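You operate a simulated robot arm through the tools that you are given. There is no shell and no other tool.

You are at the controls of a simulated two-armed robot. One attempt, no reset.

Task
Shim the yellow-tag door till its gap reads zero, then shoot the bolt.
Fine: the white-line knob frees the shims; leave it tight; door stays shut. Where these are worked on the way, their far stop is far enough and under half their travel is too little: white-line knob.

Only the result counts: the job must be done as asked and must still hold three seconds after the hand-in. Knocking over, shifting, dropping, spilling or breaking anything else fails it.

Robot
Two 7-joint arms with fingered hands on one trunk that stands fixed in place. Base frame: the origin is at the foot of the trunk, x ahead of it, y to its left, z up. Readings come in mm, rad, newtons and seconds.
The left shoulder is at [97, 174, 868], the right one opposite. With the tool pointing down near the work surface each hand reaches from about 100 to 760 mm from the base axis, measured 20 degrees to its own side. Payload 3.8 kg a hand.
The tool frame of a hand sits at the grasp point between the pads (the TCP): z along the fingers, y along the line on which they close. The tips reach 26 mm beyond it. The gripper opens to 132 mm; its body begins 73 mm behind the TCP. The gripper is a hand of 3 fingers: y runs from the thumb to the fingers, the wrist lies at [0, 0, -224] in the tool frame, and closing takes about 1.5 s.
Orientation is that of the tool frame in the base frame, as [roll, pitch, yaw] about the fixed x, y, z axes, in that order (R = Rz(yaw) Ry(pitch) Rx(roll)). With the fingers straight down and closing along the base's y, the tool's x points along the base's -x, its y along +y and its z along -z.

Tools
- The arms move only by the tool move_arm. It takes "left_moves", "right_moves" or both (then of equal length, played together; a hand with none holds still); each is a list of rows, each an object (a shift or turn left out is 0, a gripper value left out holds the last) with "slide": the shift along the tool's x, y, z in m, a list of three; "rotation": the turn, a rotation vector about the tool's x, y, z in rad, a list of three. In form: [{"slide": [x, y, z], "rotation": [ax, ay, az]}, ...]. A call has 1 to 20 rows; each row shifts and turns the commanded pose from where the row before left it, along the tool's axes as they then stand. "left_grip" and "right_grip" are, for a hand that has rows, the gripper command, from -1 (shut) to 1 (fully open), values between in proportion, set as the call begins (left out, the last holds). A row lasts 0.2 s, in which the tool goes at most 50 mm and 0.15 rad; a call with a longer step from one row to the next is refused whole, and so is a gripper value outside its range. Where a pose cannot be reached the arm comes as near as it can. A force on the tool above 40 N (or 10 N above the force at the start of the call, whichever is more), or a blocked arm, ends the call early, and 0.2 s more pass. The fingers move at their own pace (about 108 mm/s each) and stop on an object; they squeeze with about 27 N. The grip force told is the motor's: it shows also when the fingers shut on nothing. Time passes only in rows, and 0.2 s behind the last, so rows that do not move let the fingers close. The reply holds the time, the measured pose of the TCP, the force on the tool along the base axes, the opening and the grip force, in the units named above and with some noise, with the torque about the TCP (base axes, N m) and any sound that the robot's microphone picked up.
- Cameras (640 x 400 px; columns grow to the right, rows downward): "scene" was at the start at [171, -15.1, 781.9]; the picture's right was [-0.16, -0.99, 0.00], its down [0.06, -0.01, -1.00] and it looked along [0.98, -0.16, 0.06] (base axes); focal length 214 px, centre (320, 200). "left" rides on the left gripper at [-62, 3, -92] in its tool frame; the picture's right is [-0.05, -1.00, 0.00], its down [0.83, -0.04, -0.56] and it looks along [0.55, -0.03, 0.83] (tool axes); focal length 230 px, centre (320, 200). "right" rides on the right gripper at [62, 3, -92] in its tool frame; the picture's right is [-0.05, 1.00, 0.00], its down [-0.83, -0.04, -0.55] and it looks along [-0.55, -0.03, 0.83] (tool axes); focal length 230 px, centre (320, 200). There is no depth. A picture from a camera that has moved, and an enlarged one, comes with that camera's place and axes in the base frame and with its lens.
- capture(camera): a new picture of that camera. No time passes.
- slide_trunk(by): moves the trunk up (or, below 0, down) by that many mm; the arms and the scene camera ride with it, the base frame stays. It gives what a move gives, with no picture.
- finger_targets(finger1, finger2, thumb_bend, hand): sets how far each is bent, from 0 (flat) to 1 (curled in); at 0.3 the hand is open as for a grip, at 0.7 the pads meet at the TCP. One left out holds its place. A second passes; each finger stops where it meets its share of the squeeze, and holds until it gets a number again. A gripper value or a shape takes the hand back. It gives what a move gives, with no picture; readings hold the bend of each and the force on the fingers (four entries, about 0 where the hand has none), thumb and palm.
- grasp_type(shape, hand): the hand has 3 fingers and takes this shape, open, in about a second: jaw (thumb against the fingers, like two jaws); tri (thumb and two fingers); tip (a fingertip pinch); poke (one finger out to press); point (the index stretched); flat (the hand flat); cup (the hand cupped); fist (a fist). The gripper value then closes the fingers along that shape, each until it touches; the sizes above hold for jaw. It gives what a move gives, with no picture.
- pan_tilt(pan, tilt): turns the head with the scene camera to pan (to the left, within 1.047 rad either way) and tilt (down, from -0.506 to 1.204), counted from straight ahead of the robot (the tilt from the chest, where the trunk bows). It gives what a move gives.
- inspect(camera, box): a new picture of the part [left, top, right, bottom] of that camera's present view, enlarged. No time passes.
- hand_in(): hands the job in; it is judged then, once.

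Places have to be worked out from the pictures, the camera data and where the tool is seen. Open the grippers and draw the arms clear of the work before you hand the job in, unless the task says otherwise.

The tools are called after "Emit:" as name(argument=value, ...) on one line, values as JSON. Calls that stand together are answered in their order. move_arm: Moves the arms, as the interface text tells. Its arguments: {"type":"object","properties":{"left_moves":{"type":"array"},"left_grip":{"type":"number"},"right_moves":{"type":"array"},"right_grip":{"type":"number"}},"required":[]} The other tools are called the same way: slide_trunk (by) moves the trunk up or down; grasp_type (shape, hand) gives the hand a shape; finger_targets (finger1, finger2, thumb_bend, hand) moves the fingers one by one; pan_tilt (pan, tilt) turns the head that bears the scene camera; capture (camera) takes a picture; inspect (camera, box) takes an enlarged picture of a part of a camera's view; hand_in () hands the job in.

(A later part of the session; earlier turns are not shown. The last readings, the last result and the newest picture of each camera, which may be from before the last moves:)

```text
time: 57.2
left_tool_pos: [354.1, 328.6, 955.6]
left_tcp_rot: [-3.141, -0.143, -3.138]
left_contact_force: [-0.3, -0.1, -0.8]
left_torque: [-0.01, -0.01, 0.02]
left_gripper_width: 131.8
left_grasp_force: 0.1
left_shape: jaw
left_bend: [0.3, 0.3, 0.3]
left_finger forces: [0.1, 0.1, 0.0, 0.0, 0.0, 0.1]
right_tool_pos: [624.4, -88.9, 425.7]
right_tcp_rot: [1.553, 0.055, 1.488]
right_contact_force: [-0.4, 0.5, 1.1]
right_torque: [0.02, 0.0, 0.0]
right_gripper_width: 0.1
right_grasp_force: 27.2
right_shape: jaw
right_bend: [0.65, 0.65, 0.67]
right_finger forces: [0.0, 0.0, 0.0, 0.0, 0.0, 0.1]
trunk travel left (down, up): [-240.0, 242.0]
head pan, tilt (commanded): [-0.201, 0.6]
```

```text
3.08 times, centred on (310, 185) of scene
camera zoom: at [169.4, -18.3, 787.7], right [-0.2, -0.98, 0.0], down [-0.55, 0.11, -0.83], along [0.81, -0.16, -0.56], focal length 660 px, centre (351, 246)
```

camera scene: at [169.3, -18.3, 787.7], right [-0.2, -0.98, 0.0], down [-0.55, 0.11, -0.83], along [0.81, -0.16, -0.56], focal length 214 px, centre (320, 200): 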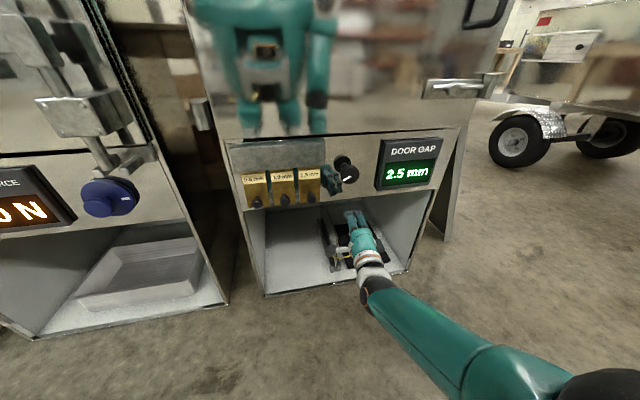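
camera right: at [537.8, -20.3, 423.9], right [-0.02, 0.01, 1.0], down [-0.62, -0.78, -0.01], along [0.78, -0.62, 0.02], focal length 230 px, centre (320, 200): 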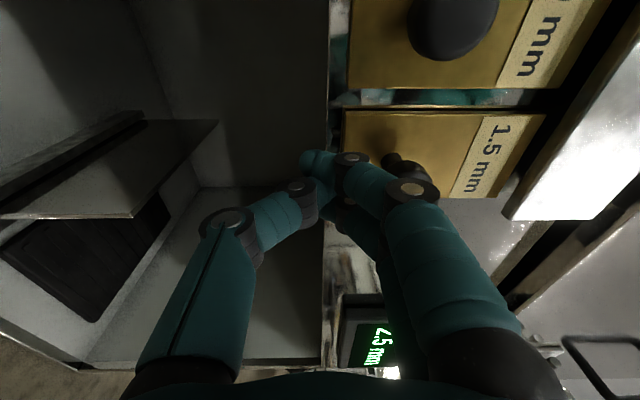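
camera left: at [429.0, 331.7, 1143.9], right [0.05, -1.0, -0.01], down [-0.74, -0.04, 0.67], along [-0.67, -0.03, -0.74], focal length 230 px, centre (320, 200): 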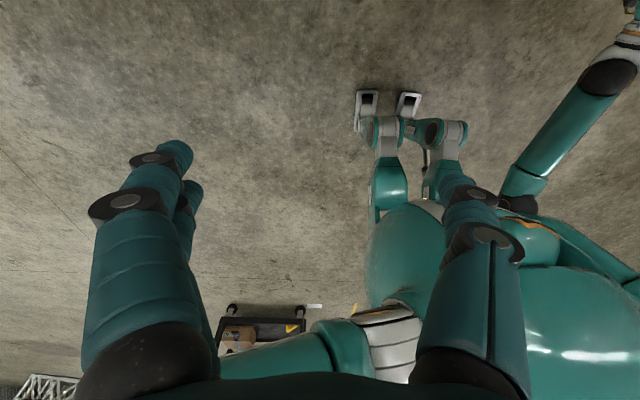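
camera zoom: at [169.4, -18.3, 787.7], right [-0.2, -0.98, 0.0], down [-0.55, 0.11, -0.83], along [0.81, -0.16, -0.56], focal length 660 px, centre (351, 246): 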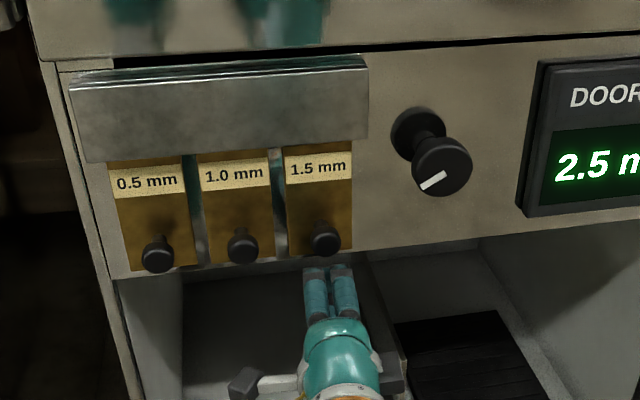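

The beak sits under the 1.5 mm knob. I'll raise it in small steps and watch the upward force.

Emit:
move_arm(right_moves=[{"slide": [-0.0003, 0.005, 0]}, {"slide": [-0.0003, 0.005, 0]}, {"slide": [-0.0003, 0.005, 0]}, {"slide": [-0.0003, 0.005, 0]}, {"slide": [-0.0003, 0.005, 0]}, {}])

Emit:
inspect(camera="scene", box=[220, 120, 400, 250])

```text
time: 58.6
left_tool_pos: [354.0, 328.4, 956.6]
left_tcp_rot: [3.141, -0.141, -3.14]
left_contact_force: [1.3, 0.2, 0.2]
left_torque: [0.03, 0.01, 0.04]
left_gripper_width: 132.2
left_grasp_force: 0.0
left_shape: jaw
left_bend: [0.3, 0.3, 0.3]
left_finger forces: [0.0, 0.0, 0.0, 0.0, 0.0, 0.1]
right_tool_pos: [623.4, -90.0, 450.9]
right_tcp_rot: [1.553, 0.055, 1.487]
right_contact_force: [-0.1, -0.1, -0.7]
right_torque: [0.04, 0.0, 0.03]
right_gripper_width: 0.0
right_grasp_force: 26.9
right_shape: jaw
right_bend: [0.65, 0.65, 0.67]
right_finger forces: [0.0, 1.5, 0.0, 0.0, 0.0, 0.1]
trunk travel left (down, up): [-240.0, 242.0]
head pan, tilt (commanded): [-0.201, 0.6]
```

```text
3.08 times, centred on (310, 185) of scene
camera zoom: at [169.4, -18.3, 787.7], right [-0.2, -0.98, 0.0], down [-0.55, 0.11, -0.83], along [0.81, -0.16, -0.56], focal length 660 px, centre (351, 246)
```

zoom: 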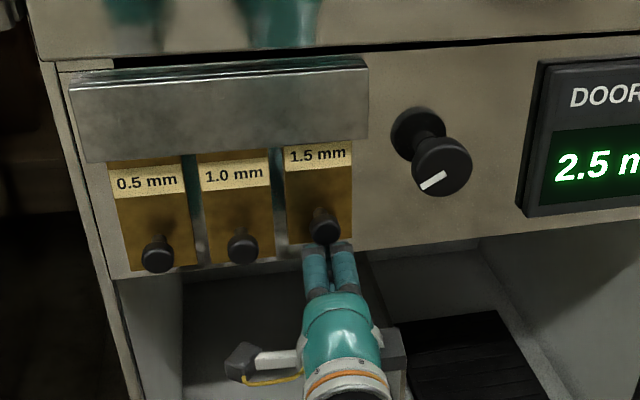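

The 1.5 mm shim is sliding up with very little force. I'll keep raising it until it stops.

Emit:
move_arm(right_moves=[{"slide": [-0.0003, 0.005, 0]}, {"slide": [-0.0003, 0.005, 0]}, {"slide": [-0.0003, 0.005, 0]}, {"slide": [-0.0003, 0.005, 0]}, {"slide": [-0.0003, 0.005, 0]}, {"slide": [-0.0003, 0.005, 0]}, {}])

Emit:
inspect(camera="scene", box=[220, 100, 460, 260])

```text
time: 60.2
left_tool_pos: [354.0, 328.2, 956.5]
left_tcp_rot: [-3.141, -0.143, -3.14]
left_contact_force: [0.1, 0.7, 0.5]
left_torque: [0.02, 0.02, 0.01]
left_gripper_width: 131.7
left_grasp_force: 0.0
left_shape: jaw
left_bend: [0.3, 0.3, 0.3]
left_finger forces: [0.0, 0.0, 0.1, 0.0, 0.0, 0.0]
right_tool_pos: [622.4, -88.7, 479.7]
right_tcp_rot: [1.554, 0.055, 1.489]
right_contact_force: [-0.3, -1.4, -2.4]
right_torque: [0.06, 0.02, -0.02]
right_gripper_width: 0.1
right_grasp_force: 27.0
right_shape: jaw
right_bend: [0.65, 0.65, 0.67]
right_finger forces: [0.0, 2.3, 0.1, 0.0, 0.0, 0.0]
trunk travel left (down, up): [-240.0, 242.0]
head pan, tilt (commanded): [-0.201, 0.6]
```

```text
2.50 times, centred on (340, 180) of scene
camera zoom: at [169.5, -18.3, 787.7], right [-0.2, -0.98, 0.0], down [-0.55, 0.11, -0.82], along [0.81, -0.16, -0.57], focal length 536 px, centre (270, 250)
```

zoom: 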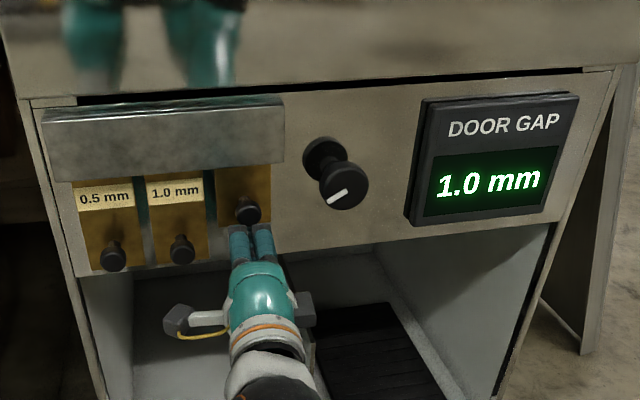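

The display dropped to 1.0 mm, so the 1.5 mm shim is counting. I'll push on gently to its upper stop so it's fully seated.

Emit:
move_arm(right_moves=[{"slide": [-0.0002, 0.004, 0]}, {"slide": [-0.0002, 0.004, 0]}, {"slide": [-0.0002, 0.004, 0]}, {"slide": [-0.0002, 0.004, 0]}, {}])

Emit:
inspect(camera="scene", box=[220, 100, 460, 260])

```text
time: 61.4
left_tool_pos: [355.2, 329.1, 954.8]
left_tcp_rot: [3.141, -0.144, -3.14]
left_contact_force: [-0.4, 0.6, -0.2]
left_torque: [0.01, -0.05, -0.03]
left_gripper_width: 131.9
left_grasp_force: 0.1
left_shape: jaw
left_bend: [0.3, 0.3, 0.3]
left_finger forces: [0.0, 0.0, 0.0, 0.0, 0.0, 0.0]
right_tool_pos: [621.5, -88.2, 489.8]
right_tcp_rot: [1.567, 0.058, 1.49]
right_contact_force: [-9.1, 0.8, -24.3]
right_torque: [0.04, 0.15, -0.04]
right_gripper_width: 0.0
right_grasp_force: 27.1
right_shape: jaw
right_bend: [0.66, 0.67, 0.67]
right_finger forces: [6.6, 8.1, 0.0, 0.0, 35.0, 0.0]
trunk travel left (down, up): [-240.0, 242.0]
head pan, tilt (commanded): [-0.201, 0.6]
```

```text
2.50 times, centred on (340, 180) of scene
camera zoom: at [170.3, -18.4, 787.4], right [-0.2, -0.98, 0.0], down [-0.55, 0.11, -0.82], along [0.81, -0.16, -0.57], focal length 536 px, centre (270, 250)
```

zoom: 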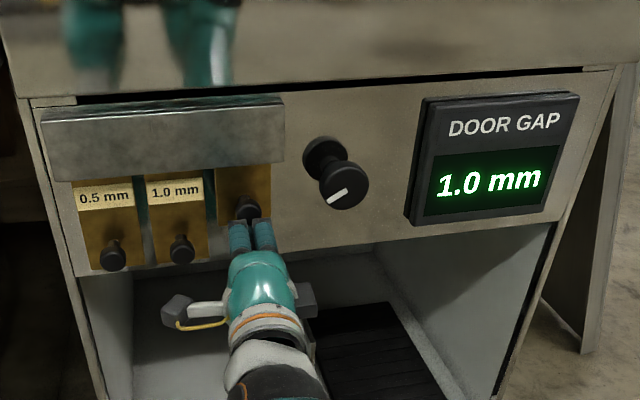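

Force rose to 24 N: the shim is at its upper stop. I'll ease the beak down and see whether the shim stays up.

Emit:
move_arm(right_moves=[{"slide": [0.0005, -0.01, 0]}, {"slide": [0.0005, -0.01, 0]}, {"slide": [0.0005, -0.01, 0]}, {}])

Emit:
inspect(camera="scene", box=[220, 100, 460, 260])

```text
time: 62.4
left_tool_pos: [354.9, 328.9, 955.7]
left_tcp_rot: [-3.141, -0.144, -3.14]
left_contact_force: [-0.2, 0.6, -0.2]
left_torque: [-0.01, 0.02, 0.0]
left_gripper_width: 131.8
left_grasp_force: 0.0
left_shape: jaw
left_bend: [0.3, 0.3, 0.3]
left_finger forces: [0.1, 0.0, 0.1, 0.0, 0.0, 0.1]
right_tool_pos: [625.3, -89.9, 466.4]
right_tcp_rot: [1.55, 0.056, 1.487]
right_contact_force: [-0.4, -0.4, -0.4]
right_torque: [-0.01, -0.02, -0.02]
right_gripper_width: 0.0
right_grasp_force: 27.0
right_shape: jaw
right_bend: [0.66, 0.67, 0.73]
right_finger forces: [0.0, 0.0, 0.0, 0.1, 0.0, 0.0]
trunk travel left (down, up): [-240.0, 242.0]
head pan, tilt (commanded): [-0.201, 0.6]
```

```text
2.50 times, centred on (340, 180) of scene
camera zoom: at [169.4, -18.2, 787.7], right [-0.2, -0.98, 0.0], down [-0.55, 0.11, -0.83], along [0.81, -0.16, -0.56], focal length 536 px, centre (270, 250)
```

zoom: 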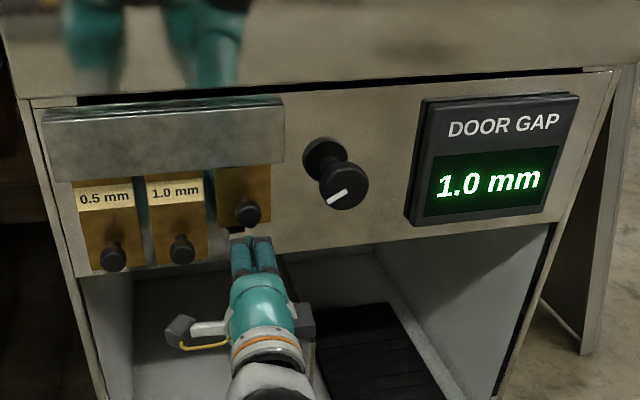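

The shim stays up by itself. I'll drop the beak, back off a little, and go 71 mm left to sit under the 1.0 mm shim's knob.

Emit:
move_arm(right_moves=[{"slide": [0.001, -0.02, 0]}, {"slide": [0.001, -0.021, 0]}, {"slide": [0, 0, -0.02]}, {"slide": [0.024, 0.0013, -0.0007]}, {"slide": [0.024, 0.0013, -0.0007]}, {"slide": [0.023, 0.0013, -0.0007]}, {}, {}])

Emit:
capture(camera="right")

Emit:
inspect(camera="scene", box=[220, 100, 460, 260])

```text
time: 64.2
left_tool_pos: [354.5, 328.2, 956.2]
left_tcp_rot: [3.141, -0.143, -3.14]
left_contact_force: [-0.7, -0.2, -1.6]
left_torque: [0.01, 0.01, 0.0]
left_gripper_width: 131.8
left_grasp_force: 0.0
left_shape: jaw
left_bend: [0.3, 0.3, 0.3]
left_finger forces: [0.1, 0.0, 0.0, 0.0, 0.0, 0.0]
right_tool_pos: [604.5, -22.1, 431.8]
right_tcp_rot: [1.553, 0.055, 1.487]
right_contact_force: [-0.7, 0.6, -0.4]
right_torque: [0.0, 0.04, 0.02]
right_gripper_width: 0.0
right_grasp_force: 27.3
right_shape: jaw
right_bend: [0.66, 0.67, 0.73]
right_finger forces: [0.0, 0.1, 0.0, 0.0, 0.0, 0.1]
right hand out of reach, approached as far as the arm can: row 6
trunk travel left (down, up): [-240.0, 242.0]
head pan, tilt (commanded): [-0.201, 0.6]
```

```text
taken
camera right: at [518.5, 47.0, 430.6], right [-0.02, 0.01, 1.0], down [-0.62, -0.78, -0.01], along [0.78, -0.62, 0.02], focal length 230 px, centre (320, 200)
```

right: 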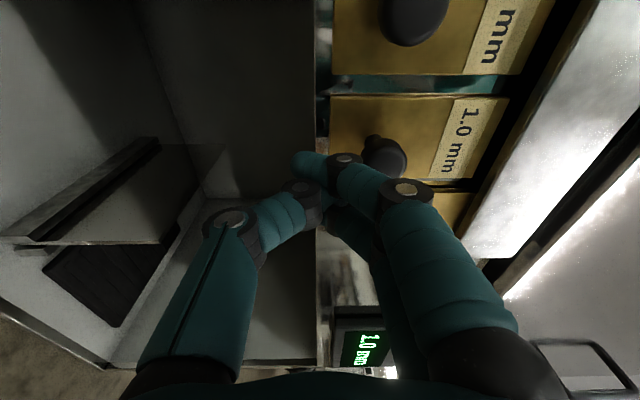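

```text
2.50 times, centred on (340, 180) of scene
camera zoom: at [169.4, -18.3, 787.7], right [-0.2, -0.98, 0.0], down [-0.55, 0.11, -0.83], along [0.81, -0.16, -0.56], focal length 536 px, centre (270, 250)
```

zoom: 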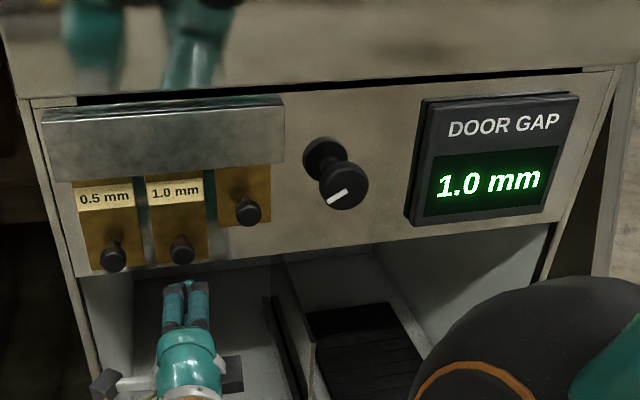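

The arm is at the edge of its reach here. I'll lower the trunk 50 mm and bring the hand back up to the same height, then line up under the 1.0 mm knob.

Emit:
slide_trunk(by=-50)

Emit:
move_arm(right_moves=[{"slide": [0, 0.014, 0]}, {"slide": [0, 0.014, 0]}, {"slide": [0, 0.014, 0]}, {}])

Emit:
capture(camera="right")

Emit:
inspect(camera="scene", box=[220, 80, 460, 240])

```text
time: 65.1
left_tool_pos: [359.8, 328.3, 899.1]
left_tcp_rot: [-3.141, -0.162, -3.14]
left_contact_force: [-0.4, -1.0, 0.0]
left_torque: [-0.01, -0.02, 0.03]
left_gripper_width: 132.0
left_grasp_force: 0.0
left_shape: jaw
left_bend: [0.3, 0.3, 0.3]
left_finger forces: [0.0, 0.1, 0.0, 0.0, 0.0, 0.0]
right_tool_pos: [605.7, -22.6, 384.1]
right_tcp_rot: [1.551, 0.055, 1.487]
right_contact_force: [-0.2, 0.1, 0.7]
right_torque: [-0.01, 0.01, -0.03]
right_gripper_width: 0.1
right_grasp_force: 27.2
right_shape: jaw
right_bend: [0.66, 0.67, 0.73]
right_finger forces: [0.0, 0.0, 0.0, 0.0, 0.1, 0.0]
trunk travel left (down, up): [-190.0, 292.0]
head pan, tilt (commanded): [-0.201, 0.6]
```

```text
time: 66.1
left_tool_pos: [359.4, 328.7, 898.2]
left_tcp_rot: [-3.139, -0.161, -3.139]
left_contact_force: [-1.0, 0.2, 0.0]
left_torque: [-0.03, 0.04, 0.03]
left_gripper_width: 132.1
left_grasp_force: 0.0
left_shape: jaw
left_bend: [0.3, 0.3, 0.3]
left_finger forces: [0.0, 0.0, 0.0, 0.1, 0.0, 0.1]
right_tool_pos: [609.3, -25.6, 428.0]
right_tcp_rot: [1.542, 0.064, 1.485]
right_contact_force: [0.0, -0.3, 0.1]
right_torque: [-0.01, 0.0, 0.01]
right_gripper_width: 0.0
right_grasp_force: 26.9
right_shape: jaw
right_bend: [0.66, 0.67, 0.73]
right_finger forces: [0.1, 0.0, 0.1, 0.0, 0.0, 0.0]
trunk travel left (down, up): [-190.0, 292.0]
head pan, tilt (commanded): [-0.201, 0.6]
```

```text
taken
camera right: at [523.0, 44.2, 424.9], right [-0.03, 0.01, 1.0], down [-0.62, -0.78, -0.01], along [0.78, -0.62, 0.03], focal length 230 px, centre (320, 200)
```

right: 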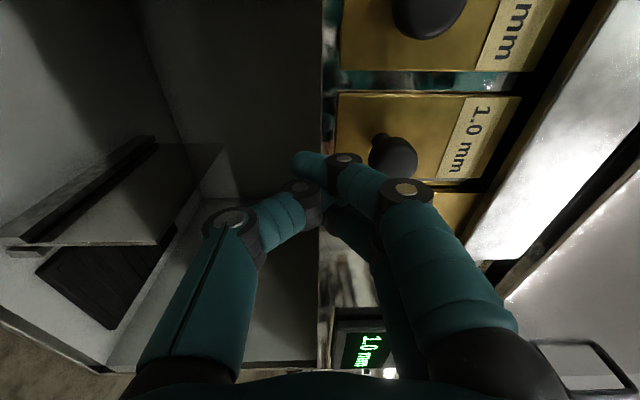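

```text
2.50 times, centred on (340, 160) of scene
camera zoom: at [169.7, -18.2, 737.5], right [-0.2, -0.98, 0.0], down [-0.55, 0.11, -0.83], along [0.81, -0.16, -0.56], focal length 536 px, centre (270, 300)
```

zoom: 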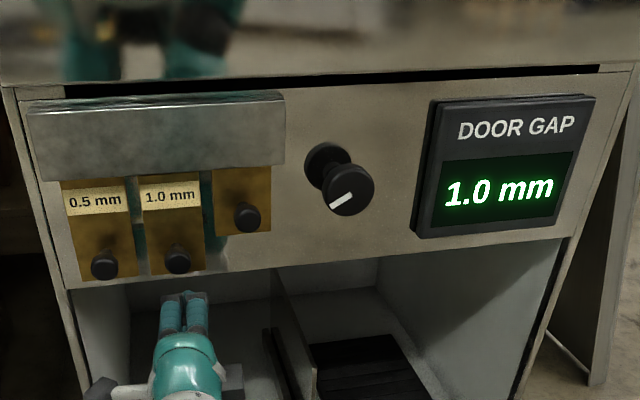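

The 1.0 mm knob is at about (645,-19,473). I'll line up and advance under it.

Emit:
move_arm(right_moves=[{"slide": [0.0093, 0, 0.005]}, {"slide": [0, 0, 0.0143]}, {}])

Emit:
inspect(camera="scene", box=[220, 80, 460, 240])

```text
time: 66.9
left_tool_pos: [360.1, 328.8, 897.7]
left_tcp_rot: [-3.14, -0.162, -3.141]
left_contact_force: [-0.8, 0.1, -0.3]
left_torque: [0.02, -0.03, 0.01]
left_gripper_width: 131.8
left_grasp_force: 0.1
left_shape: jaw
left_bend: [0.3, 0.3, 0.3]
left_finger forces: [0.1, 0.0, 0.1, 0.1, 0.1, 0.0]
right_tool_pos: [623.5, -12.8, 423.8]
right_tcp_rot: [1.553, 0.057, 1.486]
right_contact_force: [0.2, 0.4, 0.0]
right_torque: [0.0, 0.02, 0.01]
right_gripper_width: 0.1
right_grasp_force: 27.0
right_shape: jaw
right_bend: [0.66, 0.67, 0.73]
right_finger forces: [0.0, 0.0, 0.1, 0.0, 0.0, 0.1]
trunk travel left (down, up): [-190.0, 292.0]
head pan, tilt (commanded): [-0.201, 0.6]
```

```text
2.50 times, centred on (340, 160) of scene
camera zoom: at [169.8, -18.2, 737.5], right [-0.2, -0.98, 0.0], down [-0.55, 0.11, -0.83], along [0.81, -0.16, -0.56], focal length 536 px, centre (270, 300)
```

zoom: 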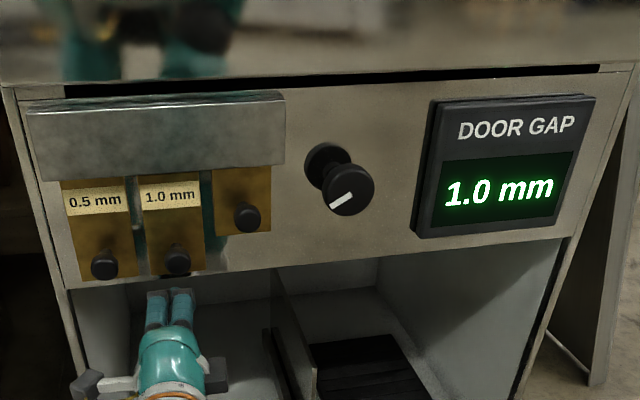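

The beak overshot about 6 mm to the left; I'll shift back and forward a little, then raise the shim.

Emit:
move_arm(right_moves=[{"slide": [-0.006, 0, 0.005]}, {}, {"slide": [-0.0003, 0.005, 0]}, {"slide": [-0.0003, 0.005, 0]}, {"slide": [-0.0003, 0.005, 0]}, {"slide": [-0.0003, 0.005, 0]}, {"slide": [-0.0003, 0.005, 0]}, {}])

Emit:
inspect(camera="scene", box=[220, 80, 460, 240])

```text
time: 68.7
left_tool_pos: [359.4, 328.0, 897.7]
left_tcp_rot: [-3.139, -0.163, -3.14]
left_contact_force: [0.1, -1.2, 0.2]
left_torque: [0.0, 0.0, 0.01]
left_gripper_width: 132.1
left_grasp_force: 0.1
left_shape: jaw
left_bend: [0.3, 0.3, 0.3]
left_finger forces: [0.0, 0.1, 0.1, 0.0, 0.0, 0.1]
right_tool_pos: [635.0, -26.0, 455.6]
right_tcp_rot: [1.536, 0.066, 1.484]
right_contact_force: [-0.1, -0.6, -0.2]
right_torque: [-0.05, -0.02, -0.02]
right_gripper_width: 0.1
right_grasp_force: 27.3
right_shape: jaw
right_bend: [0.66, 0.67, 0.73]
right_finger forces: [0.5, 0.0, 0.0, 0.1, 0.0, 0.0]
trunk travel left (down, up): [-190.0, 292.0]
head pan, tilt (commanded): [-0.201, 0.6]
```

```text
2.50 times, centred on (340, 160) of scene
camera zoom: at [169.8, -18.3, 737.5], right [-0.2, -0.98, 0.0], down [-0.55, 0.11, -0.83], along [0.81, -0.16, -0.56], focal length 536 px, centre (270, 300)
```

zoom: 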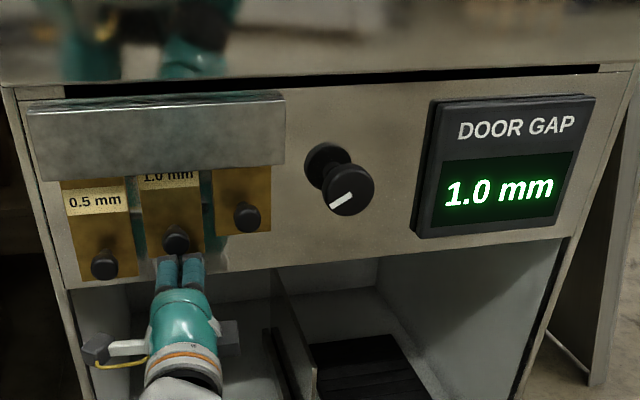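

The 1.0 mm shim is rising but the hand has drifted ~6 mm right and forward; I'll correct that while continuing upward.

Emit:
move_arm(right_moves=[{"slide": [0.003, 0.004, -0.003]}, {"slide": [0.002, 0.004, -0.002]}, {"slide": [0, 0.004, 0]}, {"slide": [0, 0.004, 0]}, {"slide": [0, 0.004, 0]}, {}])

Emit:
inspect(camera="scene", box=[220, 80, 460, 240])

```text
time: 70.1
left_tool_pos: [361.3, 328.1, 899.2]
left_tcp_rot: [-3.138, -0.162, -3.141]
left_contact_force: [1.0, 1.1, -0.4]
left_torque: [-0.03, 0.0, 0.03]
left_gripper_width: 131.8
left_grasp_force: 0.1
left_shape: jaw
left_bend: [0.3, 0.3, 0.3]
left_finger forces: [0.0, 0.0, 0.0, 0.0, 0.0, 0.1]
right_tool_pos: [639.1, -29.4, 475.9]
right_tcp_rot: [1.524, 0.087, 1.478]
right_contact_force: [-7.3, 7.2, -11.2]
right_torque: [-0.32, -0.41, 0.02]
right_gripper_width: 0.5
right_grasp_force: 26.8
right_shape: jaw
right_bend: [0.67, 0.67, 0.73]
right_finger forces: [13.4, 0.0, 0.1, 0.1, 0.1, 0.1]
trunk travel left (down, up): [-190.0, 292.0]
head pan, tilt (commanded): [-0.201, 0.6]
```

```text
2.50 times, centred on (340, 160) of scene
camera zoom: at [170.3, -18.0, 737.3], right [-0.2, -0.98, 0.0], down [-0.55, 0.11, -0.82], along [0.81, -0.16, -0.57], focal length 536 px, centre (270, 300)
```

zoom: 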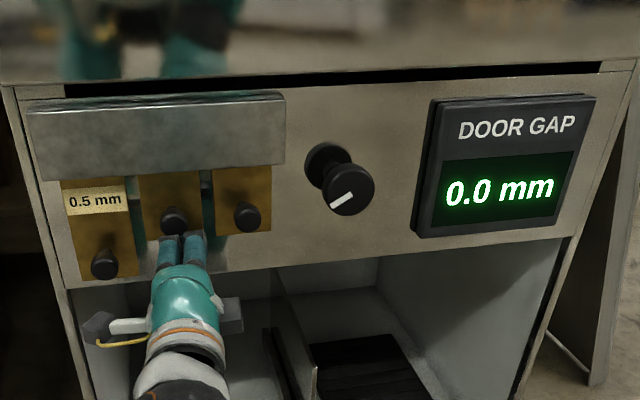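

The gap now reads 0.0 mm and both shim knobs stand level. I'll ease the hand down and away and check that both shims stay up.

Emit:
move_arm(right_moves=[{"slide": [0, -0.01, -0.002]}, {"slide": [0, -0.015, -0.003]}, {"slide": [0, -0.02, -0.005]}, {"slide": [0, -0.01, -0.02]}, {"slide": [-0.01, 0, -0.02]}, {}])

Emit:
inspect(camera="scene", box=[220, 80, 460, 240])

```text
time: 71.5
left_tool_pos: [358.5, 328.0, 898.3]
left_tcp_rot: [-3.141, -0.162, -3.14]
left_contact_force: [-0.1, 0.1, 0.0]
left_torque: [-0.01, 0.0, -0.01]
left_gripper_width: 132.1
left_grasp_force: 0.1
left_shape: jaw
left_bend: [0.3, 0.3, 0.3]
left_finger forces: [0.0, 0.1, 0.1, 0.0, 0.0, 0.1]
right_tool_pos: [588.9, -34.5, 423.0]
right_tcp_rot: [1.521, 0.078, 1.482]
right_contact_force: [-1.2, -0.1, 0.6]
right_torque: [0.03, -0.03, 0.01]
right_gripper_width: 0.0
right_grasp_force: 27.5
right_shape: jaw
right_bend: [0.68, 0.67, 0.74]
right_finger forces: [0.0, 0.0, 0.1, 0.1, 0.0, 0.0]
trunk travel left (down, up): [-190.0, 292.0]
head pan, tilt (commanded): [-0.201, 0.6]
```

```text
2.50 times, centred on (340, 160) of scene
camera zoom: at [169.7, -18.3, 737.5], right [-0.2, -0.98, 0.0], down [-0.55, 0.11, -0.83], along [0.81, -0.16, -0.56], focal length 536 px, centre (270, 300)
```

zoom: 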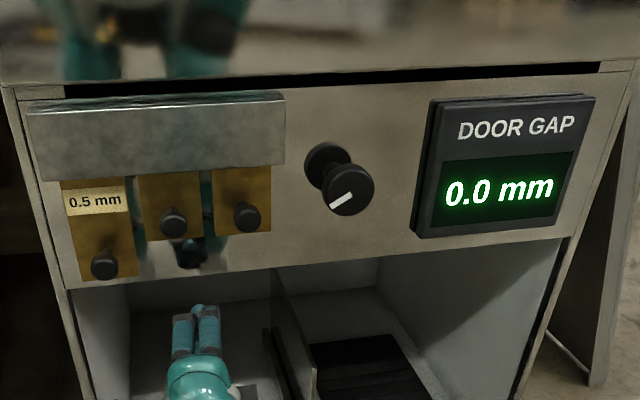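

Both shims stay up and the gap holds at 0.0 mm. Next I tighten the knob: I'll move the hand right to the knob's column while low, then raise the trunk to the height that worked before.

Emit:
move_arm(right_moves=[{"slide": [-0.04, -0.002, 0.003]}, {"slide": [-0.04, -0.002, 0.003]}, {"slide": [-0.04, -0.002, 0.003]}, {"slide": [-0.035, -0.002, 0.003]}, {}, {}])

Emit:
slide_trunk(by=150)

Emit:
capture(camera="right")

```text
time: 72.9
left_tool_pos: [360.7, 327.1, 897.6]
left_tcp_rot: [-3.14, -0.163, -3.139]
left_contact_force: [-0.4, -0.5, -0.1]
left_torque: [-0.01, -0.01, 0.0]
left_gripper_width: 131.8
left_grasp_force: 0.0
left_shape: jaw
left_bend: [0.3, 0.3, 0.3]
left_finger forces: [0.1, 0.0, 0.0, 0.0, 0.0, 0.0]
right_tool_pos: [572.3, -179.1, 413.1]
right_tcp_rot: [1.553, 0.055, 1.488]
right_contact_force: [0.0, 0.0, 0.6]
right_torque: [-0.02, -0.01, 0.0]
right_gripper_width: 0.2
right_grasp_force: 26.8
right_shape: jaw
right_bend: [0.68, 0.67, 0.74]
right_finger forces: [0.0, 0.1, 0.0, 0.1, 0.0, 0.0]
trunk travel left (down, up): [-190.0, 292.0]
head pan, tilt (commanded): [-0.201, 0.6]
```

```text
time: 74.6
left_tool_pos: [360.1, 328.0, 1048.2]
left_tcp_rot: [-3.139, -0.162, 3.141]
left_contact_force: [0.6, 0.0, -1.1]
left_torque: [0.0, -0.02, 0.01]
left_gripper_width: 131.8
left_grasp_force: 0.0
left_shape: jaw
left_bend: [0.3, 0.3, 0.3]
left_finger forces: [0.1, 0.0, 0.0, 0.0, 0.0, 0.1]
right_tool_pos: [571.9, -178.0, 565.1]
right_tcp_rot: [1.554, 0.057, 1.487]
right_contact_force: [0.0, 0.3, 0.0]
right_torque: [-0.02, -0.06, 0.01]
right_gripper_width: 0.0
right_grasp_force: 26.6
right_shape: jaw
right_bend: [0.68, 0.67, 0.74]
right_finger forces: [0.0, 0.1, 0.0, 0.0, 0.0, 0.0]
trunk travel left (down, up): [-340.0, 142.0]
head pan, tilt (commanded): [-0.201, 0.6]
```

```text
taken
camera right: at [486.6, -108.6, 562.7], right [-0.02, 0.01, 1.0], down [-0.62, -0.78, -0.01], along [0.78, -0.62, 0.02], focal length 230 px, centre (320, 200)
```

right: 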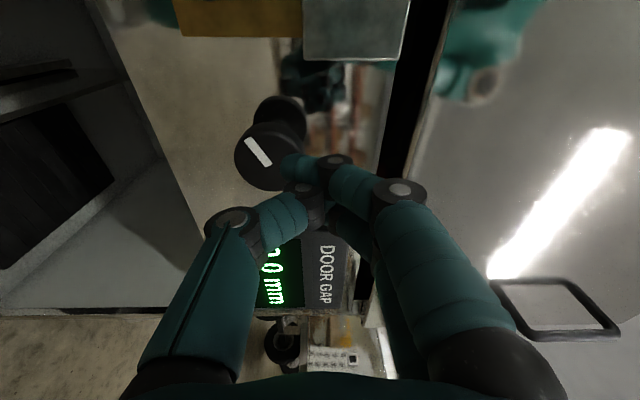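

The hand is free and close. I'll move onto the knob's axis about 37 mm short of it, opening and rolling the hand to about -1.1 rad so one clockwise sweep can cover the whole knob travel.

Emit:
move_arm(right_moves=[{"slide": [-0.0069, -0.0359, 0.0282]}, {"rotation": [0, 0, -0.137]}, {"rotation": [0, 0, -0.137]}, {"rotation": [0, 0, -0.137]}, {"rotation": [0, 0, -0.137]}, {"rotation": [0, 0, -0.137]}, {"rotation": [0, 0, -0.137]}, {"rotation": [0, 0, -0.137]}, {"rotation": [0, 0, -0.137]}, {"rotation": [0, 0, -0.137]}, {"rotation": [0, 0, -0.137]}, {"rotation": [0, 0, -0.137]}, {"rotation": [0, 0, -0.137]}, {"rotation": [0, 0, -0.137]}, {"rotation": [0, 0, -0.137]}, {"rotation": [0, 0, -0.137]}, {"rotation": [0, 0, -0.137]}, {"rotation": [0, 0, -0.137]}, {"rotation": [0, 0, -0.137]}, {}], right_grip=0.0)

Emit:
capture(camera="right")

```text
time: 78.8
left_tool_pos: [360.5, 329.3, 1048.7]
left_tcp_rot: [-3.141, -0.164, -3.14]
left_contact_force: [0.3, -0.7, -0.2]
left_torque: [0.0, -0.02, 0.03]
left_gripper_width: 131.7
left_grasp_force: 0.0
left_shape: jaw
left_bend: [0.3, 0.3, 0.3]
left_finger forces: [0.0, 0.0, 0.0, 0.0, 0.0, 0.1]
right_tool_pos: [600.8, -189.0, 530.3]
right_tcp_rot: [-1.549, 0.618, -1.638]
right_contact_force: [-0.1, -0.5, -0.2]
right_torque: [0.01, -0.02, -0.01]
right_gripper_width: 65.4
right_grasp_force: 0.1
right_shape: jaw
right_bend: [0.73, 0.73, 0.7]
right_finger forces: [0.0, 0.0, 0.1, 0.0, 0.1, 0.0]
trunk travel left (down, up): [-340.0, 142.0]
head pan, tilt (commanded): [-0.201, 0.6]
```

```text
taken
camera right: at [506.5, -229.7, 490.1], right [0.07, 0.62, -0.78], down [-0.51, 0.7, 0.51], along [0.86, 0.37, 0.36], focal length 230 px, centre (320, 200)
```

right: 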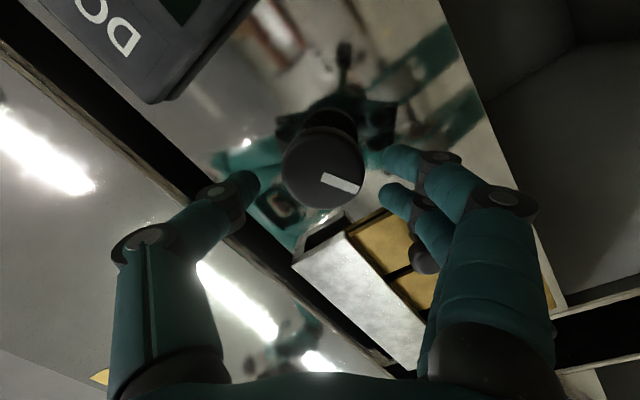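

On the knob's axis, rolled to -0.95 rad, cap centred in view. I'll advance 32 mm and close on it.

Emit:
move_arm(right_moves=[{"slide": [0, 0, 0.016]}, {"slide": [0, 0, 0.016]}, {}])

Emit:
move_arm(right_moves=[{}, {}, {}, {}, {}], right_grip=-1)

Emit:
capture(camera="right")

```text
time: 79.6
left_tool_pos: [360.0, 327.4, 1047.9]
left_tcp_rot: [-3.14, -0.162, -3.139]
left_contact_force: [0.6, -0.1, -0.5]
left_torque: [0.0, 0.01, 0.04]
left_gripper_width: 132.1
left_grasp_force: 0.1
left_shape: jaw
left_bend: [0.3, 0.3, 0.3]
left_finger forces: [0.0, 0.1, 0.0, 0.0, 0.0, 0.0]
right_tool_pos: [634.2, -191.5, 529.2]
right_tcp_rot: [-1.547, 0.62, -1.642]
right_contact_force: [0.6, 0.2, -0.5]
right_torque: [-0.04, -0.01, 0.01]
right_gripper_width: 65.7
right_grasp_force: 0.1
right_shape: jaw
right_bend: [0.73, 0.73, 0.7]
right_finger forces: [0.0, 0.1, 0.0, 0.1, 0.1, 0.0]
trunk travel left (down, up): [-340.0, 142.0]
head pan, tilt (commanded): [-0.201, 0.6]
```

```text
time: 80.8
left_tool_pos: [361.0, 327.3, 1047.7]
left_tcp_rot: [-3.14, -0.165, -3.14]
left_contact_force: [0.4, 0.1, 0.2]
left_torque: [0.04, -0.02, -0.02]
left_gripper_width: 131.9
left_grasp_force: 0.0
left_shape: jaw
left_bend: [0.3, 0.3, 0.3]
left_finger forces: [0.1, 0.0, 0.1, 0.0, 0.1, 0.1]
right_tool_pos: [633.8, -191.8, 530.4]
right_tcp_rot: [-1.546, 0.619, -1.639]
right_contact_force: [15.6, -1.8, 0.6]
right_torque: [-0.02, -0.2, -0.16]
right_gripper_width: 29.3
right_grasp_force: 27.1
right_shape: jaw
right_bend: [0.73, 0.73, 0.72]
right_finger forces: [12.6, 12.8, 0.1, 0.0, 26.8, 0.0]
trunk travel left (down, up): [-340.0, 142.0]
head pan, tilt (commanded): [-0.201, 0.6]
```

```text
taken
camera right: at [540.2, -231.9, 491.0], right [0.07, 0.62, -0.78], down [-0.51, 0.7, 0.51], along [0.86, 0.37, 0.36], focal length 230 px, centre (320, 200)
```

right: 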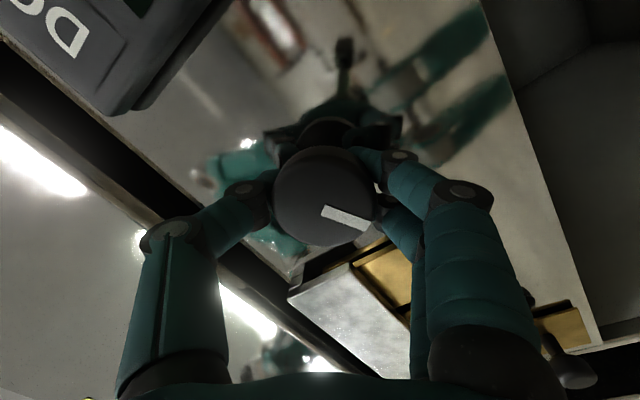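

Gripped at the same squeeze as before. Now I turn clockwise about 1.7 rad and check.

Emit:
move_arm(right_moves=[{"rotation": [0, 0, 0.12]}, {"rotation": [0, 0, 0.12]}, {"rotation": [0, 0, 0.12]}, {"rotation": [0, 0, 0.12]}, {"rotation": [0, 0, 0.12]}, {"rotation": [0, 0, 0.12]}, {"rotation": [0, 0, 0.12]}, {"rotation": [0, 0, 0.12]}, {"rotation": [0, 0, 0.12]}, {"rotation": [0, 0, 0.12]}, {"rotation": [0, 0, 0.12]}, {"rotation": [0, 0, 0.12]}, {"rotation": [0, 0, 0.12]}, {"rotation": [0, 0, 0.12]}, {}])

Emit:
capture(camera="right")

Emit:
inspect(camera="scene", box=[220, 120, 460, 280])

```text
time: 84.0
left_tool_pos: [361.8, 328.9, 1047.3]
left_tcp_rot: [-3.14, -0.167, -3.139]
left_contact_force: [0.3, 0.1, 0.0]
left_torque: [-0.02, -0.03, 0.0]
left_gripper_width: 131.8
left_grasp_force: 0.1
left_shape: jaw
left_bend: [0.3, 0.3, 0.3]
left_finger forces: [0.0, 0.0, 0.0, 0.0, 0.0, 0.0]
right_tool_pos: [633.6, -190.6, 529.6]
right_tcp_rot: [1.553, 0.841, 1.476]
right_contact_force: [29.3, 4.7, -13.6]
right_torque: [0.01, 0.64, -0.28]
right_gripper_width: 28.0
right_grasp_force: 27.1
right_shape: jaw
right_bend: [0.73, 0.72, 0.72]
right_finger forces: [14.4, 20.1, 0.0, 0.0, 27.8, 0.0]
trunk travel left (down, up): [-340.0, 142.0]
head pan, tilt (commanded): [-0.201, 0.6]
```

```text
taken
camera right: at [546.9, -139.4, 483.5], right [0.05, 0.71, 0.71], down [-0.61, -0.54, 0.58], along [0.79, -0.46, 0.4], focal length 230 px, centre (320, 200)
```

right: 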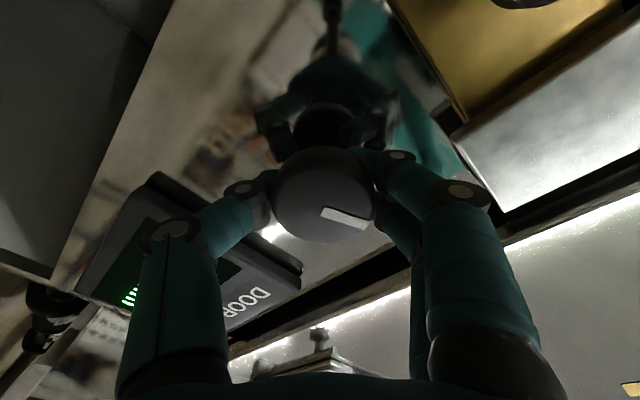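

```text
2.50 times, centred on (340, 200) of scene
camera zoom: at [178.3, -18.3, 883.7], right [-0.2, -0.98, 0.0], down [-0.56, 0.11, -0.82], along [0.81, -0.16, -0.57], focal length 536 px, centre (270, 200)
```

zoom: 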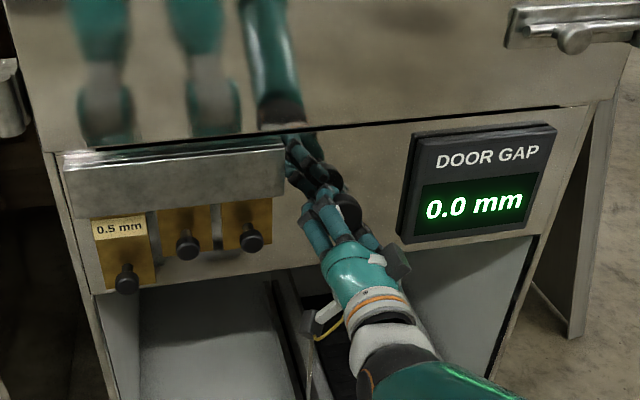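

The knob follows with no slip, gap still 0.0. I'll continue clockwise toward the tight stop.

Emit:
move_arm(right_moves=[{"rotation": [0, 0, 0.1]}, {"rotation": [0, 0, 0.1]}, {"rotation": [0, 0, 0.1]}, {"rotation": [0, 0, 0.1]}, {"rotation": [0, 0, 0.1]}, {"rotation": [0, 0, 0.1]}, {}])

Emit:
capture(camera="right")

```text
time: 85.6
left_tool_pos: [362.9, 328.4, 1047.8]
left_tcp_rot: [-3.139, -0.165, 3.141]
left_contact_force: [-0.4, -0.1, 0.4]
left_torque: [0.0, 0.01, -0.01]
left_gripper_width: 131.8
left_grasp_force: 0.1
left_shape: jaw
left_bend: [0.3, 0.3, 0.3]
left_finger forces: [0.0, 0.0, 0.1, 0.0, 0.0, 0.0]
right_tool_pos: [634.1, -190.2, 529.4]
right_tcp_rot: [1.559, 0.24, 1.488]
right_contact_force: [32.4, 16.4, -14.2]
right_torque: [-1.12, 0.6, -0.03]
right_gripper_width: 27.2
right_grasp_force: 27.1
right_shape: jaw
right_bend: [0.73, 0.72, 0.72]
right_finger forces: [27.9, 13.9, 0.0, 0.1, 29.6, 0.1]
trunk travel left (down, up): [-340.0, 142.0]
head pan, tilt (commanded): [-0.201, 0.6]
```

```text
taken
camera right: at [548.4, -121.7, 516.3], right [0.0, 0.19, 0.98], down [-0.62, -0.77, 0.15], along [0.78, -0.61, 0.12], focal length 230 px, centre (320, 200)
```

right: 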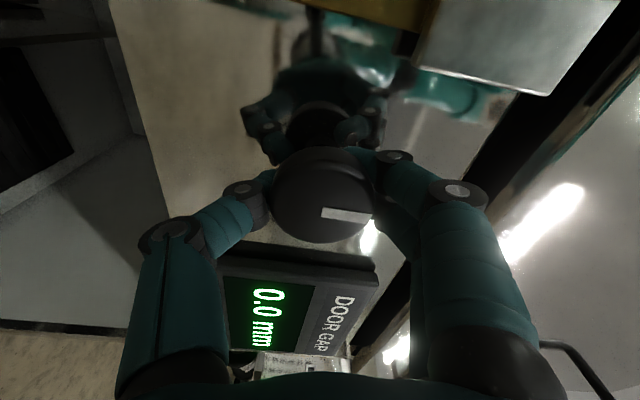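

Torque has risen to 1.1 N m and the line points essentially up: the tight stop. I'll give it a last small turn to be sure, then release.

Emit:
move_arm(right_moves=[{"rotation": [0, 0, 0.1]}, {"rotation": [0, 0, 0.05]}, {}])

Emit:
capture(camera="right")

```text
time: 86.4
left_tool_pos: [363.0, 328.3, 1045.9]
left_tcp_rot: [-3.14, -0.165, -3.14]
left_contact_force: [-0.1, 0.1, 0.2]
left_torque: [-0.02, -0.02, 0.04]
left_gripper_width: 132.0
left_grasp_force: 0.1
left_shape: jaw
left_bend: [0.3, 0.3, 0.3]
left_finger forces: [0.1, 0.0, 0.1, 0.0, 0.0, 0.1]
right_tool_pos: [633.9, -191.3, 529.7]
right_tcp_rot: [1.556, 0.092, 1.486]
right_contact_force: [35.1, 4.9, -10.8]
right_torque: [-1.2, 0.66, -0.07]
right_gripper_width: 27.1
right_grasp_force: 27.1
right_shape: jaw
right_bend: [0.72, 0.72, 0.72]
right_finger forces: [28.0, 12.5, 0.1, 0.0, 32.1, 0.0]
trunk travel left (down, up): [-340.0, 142.0]
head pan, tilt (commanded): [-0.201, 0.6]
```

```text
taken
camera right: at [548.6, -122.8, 525.9], right [-0.01, 0.04, 1.0], down [-0.62, -0.78, 0.02], along [0.78, -0.62, 0.04], focal length 230 px, centre (320, 200)
```

right: 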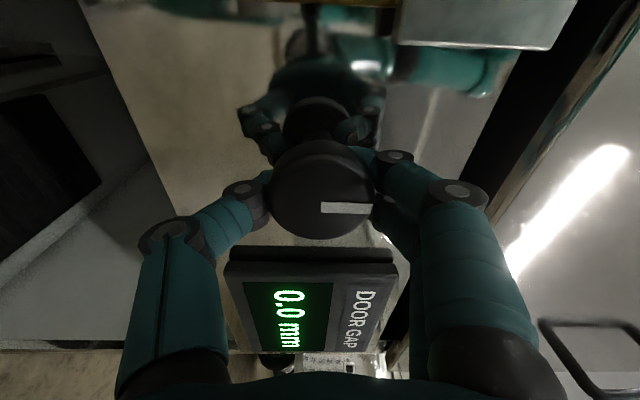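

The hand slipped while the line stayed upright, so the knob is tight at its stop. I'll open, back away, and verify.

Emit:
move_arm(right_moves=[{}, {}, {}, {"slide": [0, 0, -0.02]}, {"slide": [0, 0, -0.02]}, {}], right_grip=0.0)

Emit:
capture(camera="right")

Emit:
inspect(camera="scene", box=[220, 120, 460, 280])

```text
time: 87.8
left_tool_pos: [359.8, 327.9, 1048.4]
left_tcp_rot: [-3.14, -0.162, -3.139]
left_contact_force: [0.0, -0.2, -0.3]
left_torque: [0.01, 0.02, 0.03]
left_gripper_width: 131.9
left_grasp_force: 0.0
left_shape: jaw
left_bend: [0.3, 0.3, 0.3]
left_finger forces: [0.1, 0.0, 0.0, 0.1, 0.0, 0.1]
right_tool_pos: [592.8, -188.5, 530.6]
right_tcp_rot: [1.552, 0.092, 1.486]
right_contact_force: [1.2, 0.8, 0.5]
right_torque: [0.0, -0.01, -0.01]
right_gripper_width: 65.4
right_grasp_force: 0.1
right_shape: jaw
right_bend: [0.73, 0.73, 0.7]
right_finger forces: [0.0, 0.0, 0.0, 0.0, 0.0, 0.1]
trunk travel left (down, up): [-340.0, 142.0]
head pan, tilt (commanded): [-0.201, 0.6]
```

```text
taken
camera right: at [506.6, -119.9, 526.2], right [-0.01, 0.04, 1.0], down [-0.62, -0.78, 0.02], along [0.78, -0.62, 0.04], focal length 230 px, centre (320, 200)
```

right: 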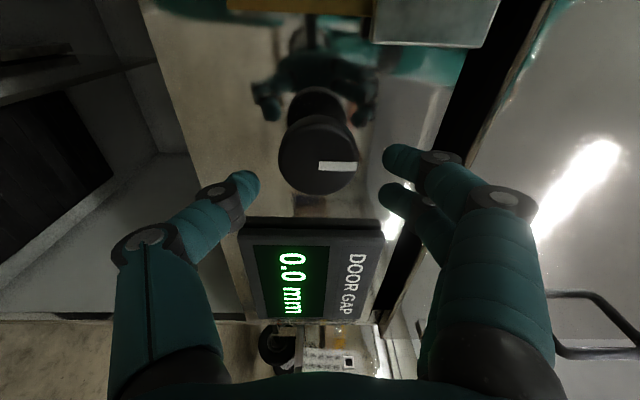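

```text
2.50 times, centred on (340, 200) of scene
camera zoom: at [176.2, -18.2, 884.1], right [-0.2, -0.98, 0.0], down [-0.55, 0.11, -0.83], along [0.81, -0.16, -0.57], focal length 536 px, centre (270, 200)
```

zoom: 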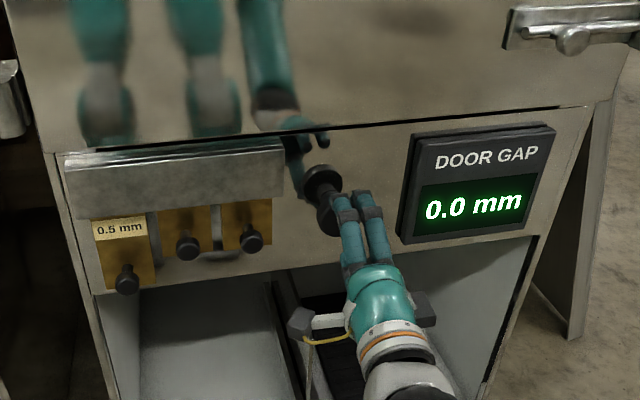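

The knob's line is up, tight, and the gap is 0.0 mm. Now the bolt: I'll turn the head toward it for a closer look.

Emit:
pan_tilt(pan=-0.5, tilt=0.4)

Emit:
capture(camera="scene")

```text
time: 88.6
left_tool_pos: [359.8, 327.9, 1047.8]
left_tcp_rot: [-3.139, -0.161, -3.141]
left_contact_force: [0.2, 0.3, 0.0]
left_torque: [-0.01, -0.01, 0.02]
left_gripper_width: 131.7
left_grasp_force: 0.0
left_shape: jaw
left_bend: [0.3, 0.3, 0.3]
left_finger forces: [0.0, 0.0, 0.0, 0.0, 0.0, 0.1]
right_tool_pos: [591.6, -188.5, 530.2]
right_tcp_rot: [1.554, 0.091, 1.487]
right_contact_force: [-0.2, 0.4, 0.5]
right_torque: [-0.01, 0.01, 0.03]
right_gripper_width: 65.5
right_grasp_force: 0.1
right_shape: jaw
right_bend: [0.73, 0.73, 0.7]
right_finger forces: [0.0, 0.1, 0.0, 0.0, 0.0, 0.0]
trunk travel left (down, up): [-340.0, 142.0]
head pan, tilt (commanded): [-0.499, 0.4]
```

```text
taken
camera scene: at [170.9, -44.9, 902.3], right [-0.48, -0.88, 0.0], down [-0.34, 0.19, -0.92], along [0.81, -0.44, -0.39], focal length 214 px, centre (320, 200)
```

scene: 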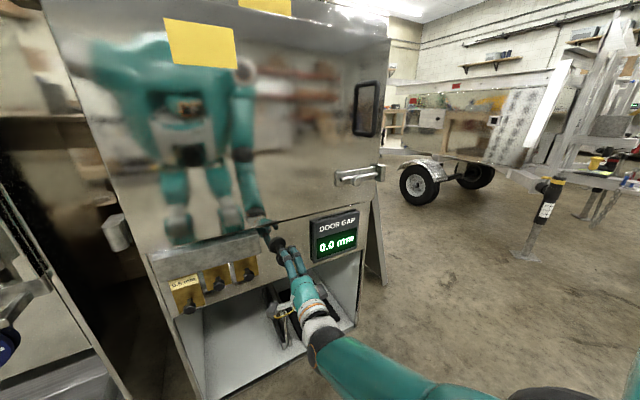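

Emit:
inspect(camera="scene", box=[325, 150, 395, 200])

Emit:
inspect(camera="scene", box=[320, 60, 420, 280])

```text
8.00 times, centred on (360, 175) of scene
camera zoom: at [170.9, -44.9, 902.3], right [-0.48, -0.88, 0.0], down [-0.34, 0.19, -0.92], along [0.81, -0.44, -0.39], focal length 1716 px, centre (0, 400)
```

zoom: 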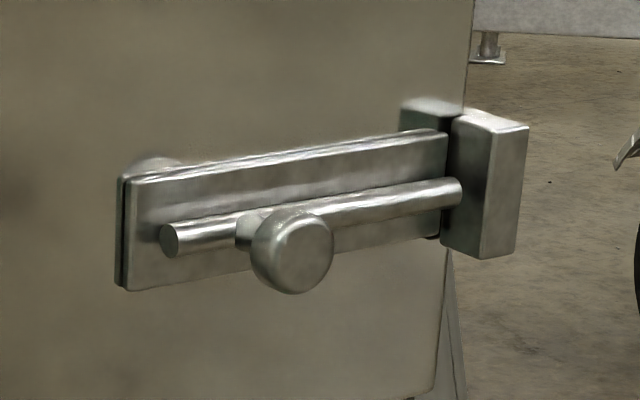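

```text
1.82 times, centred on (370, 170) of scene
camera zoom: at [170.9, -44.9, 902.3], right [-0.48, -0.88, 0.0], down [-0.34, 0.19, -0.92], along [0.81, -0.44, -0.39], focal length 390 px, centre (229, 254)
```

zoom: 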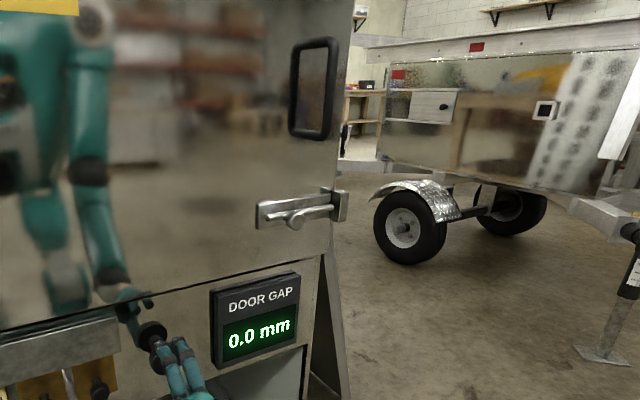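

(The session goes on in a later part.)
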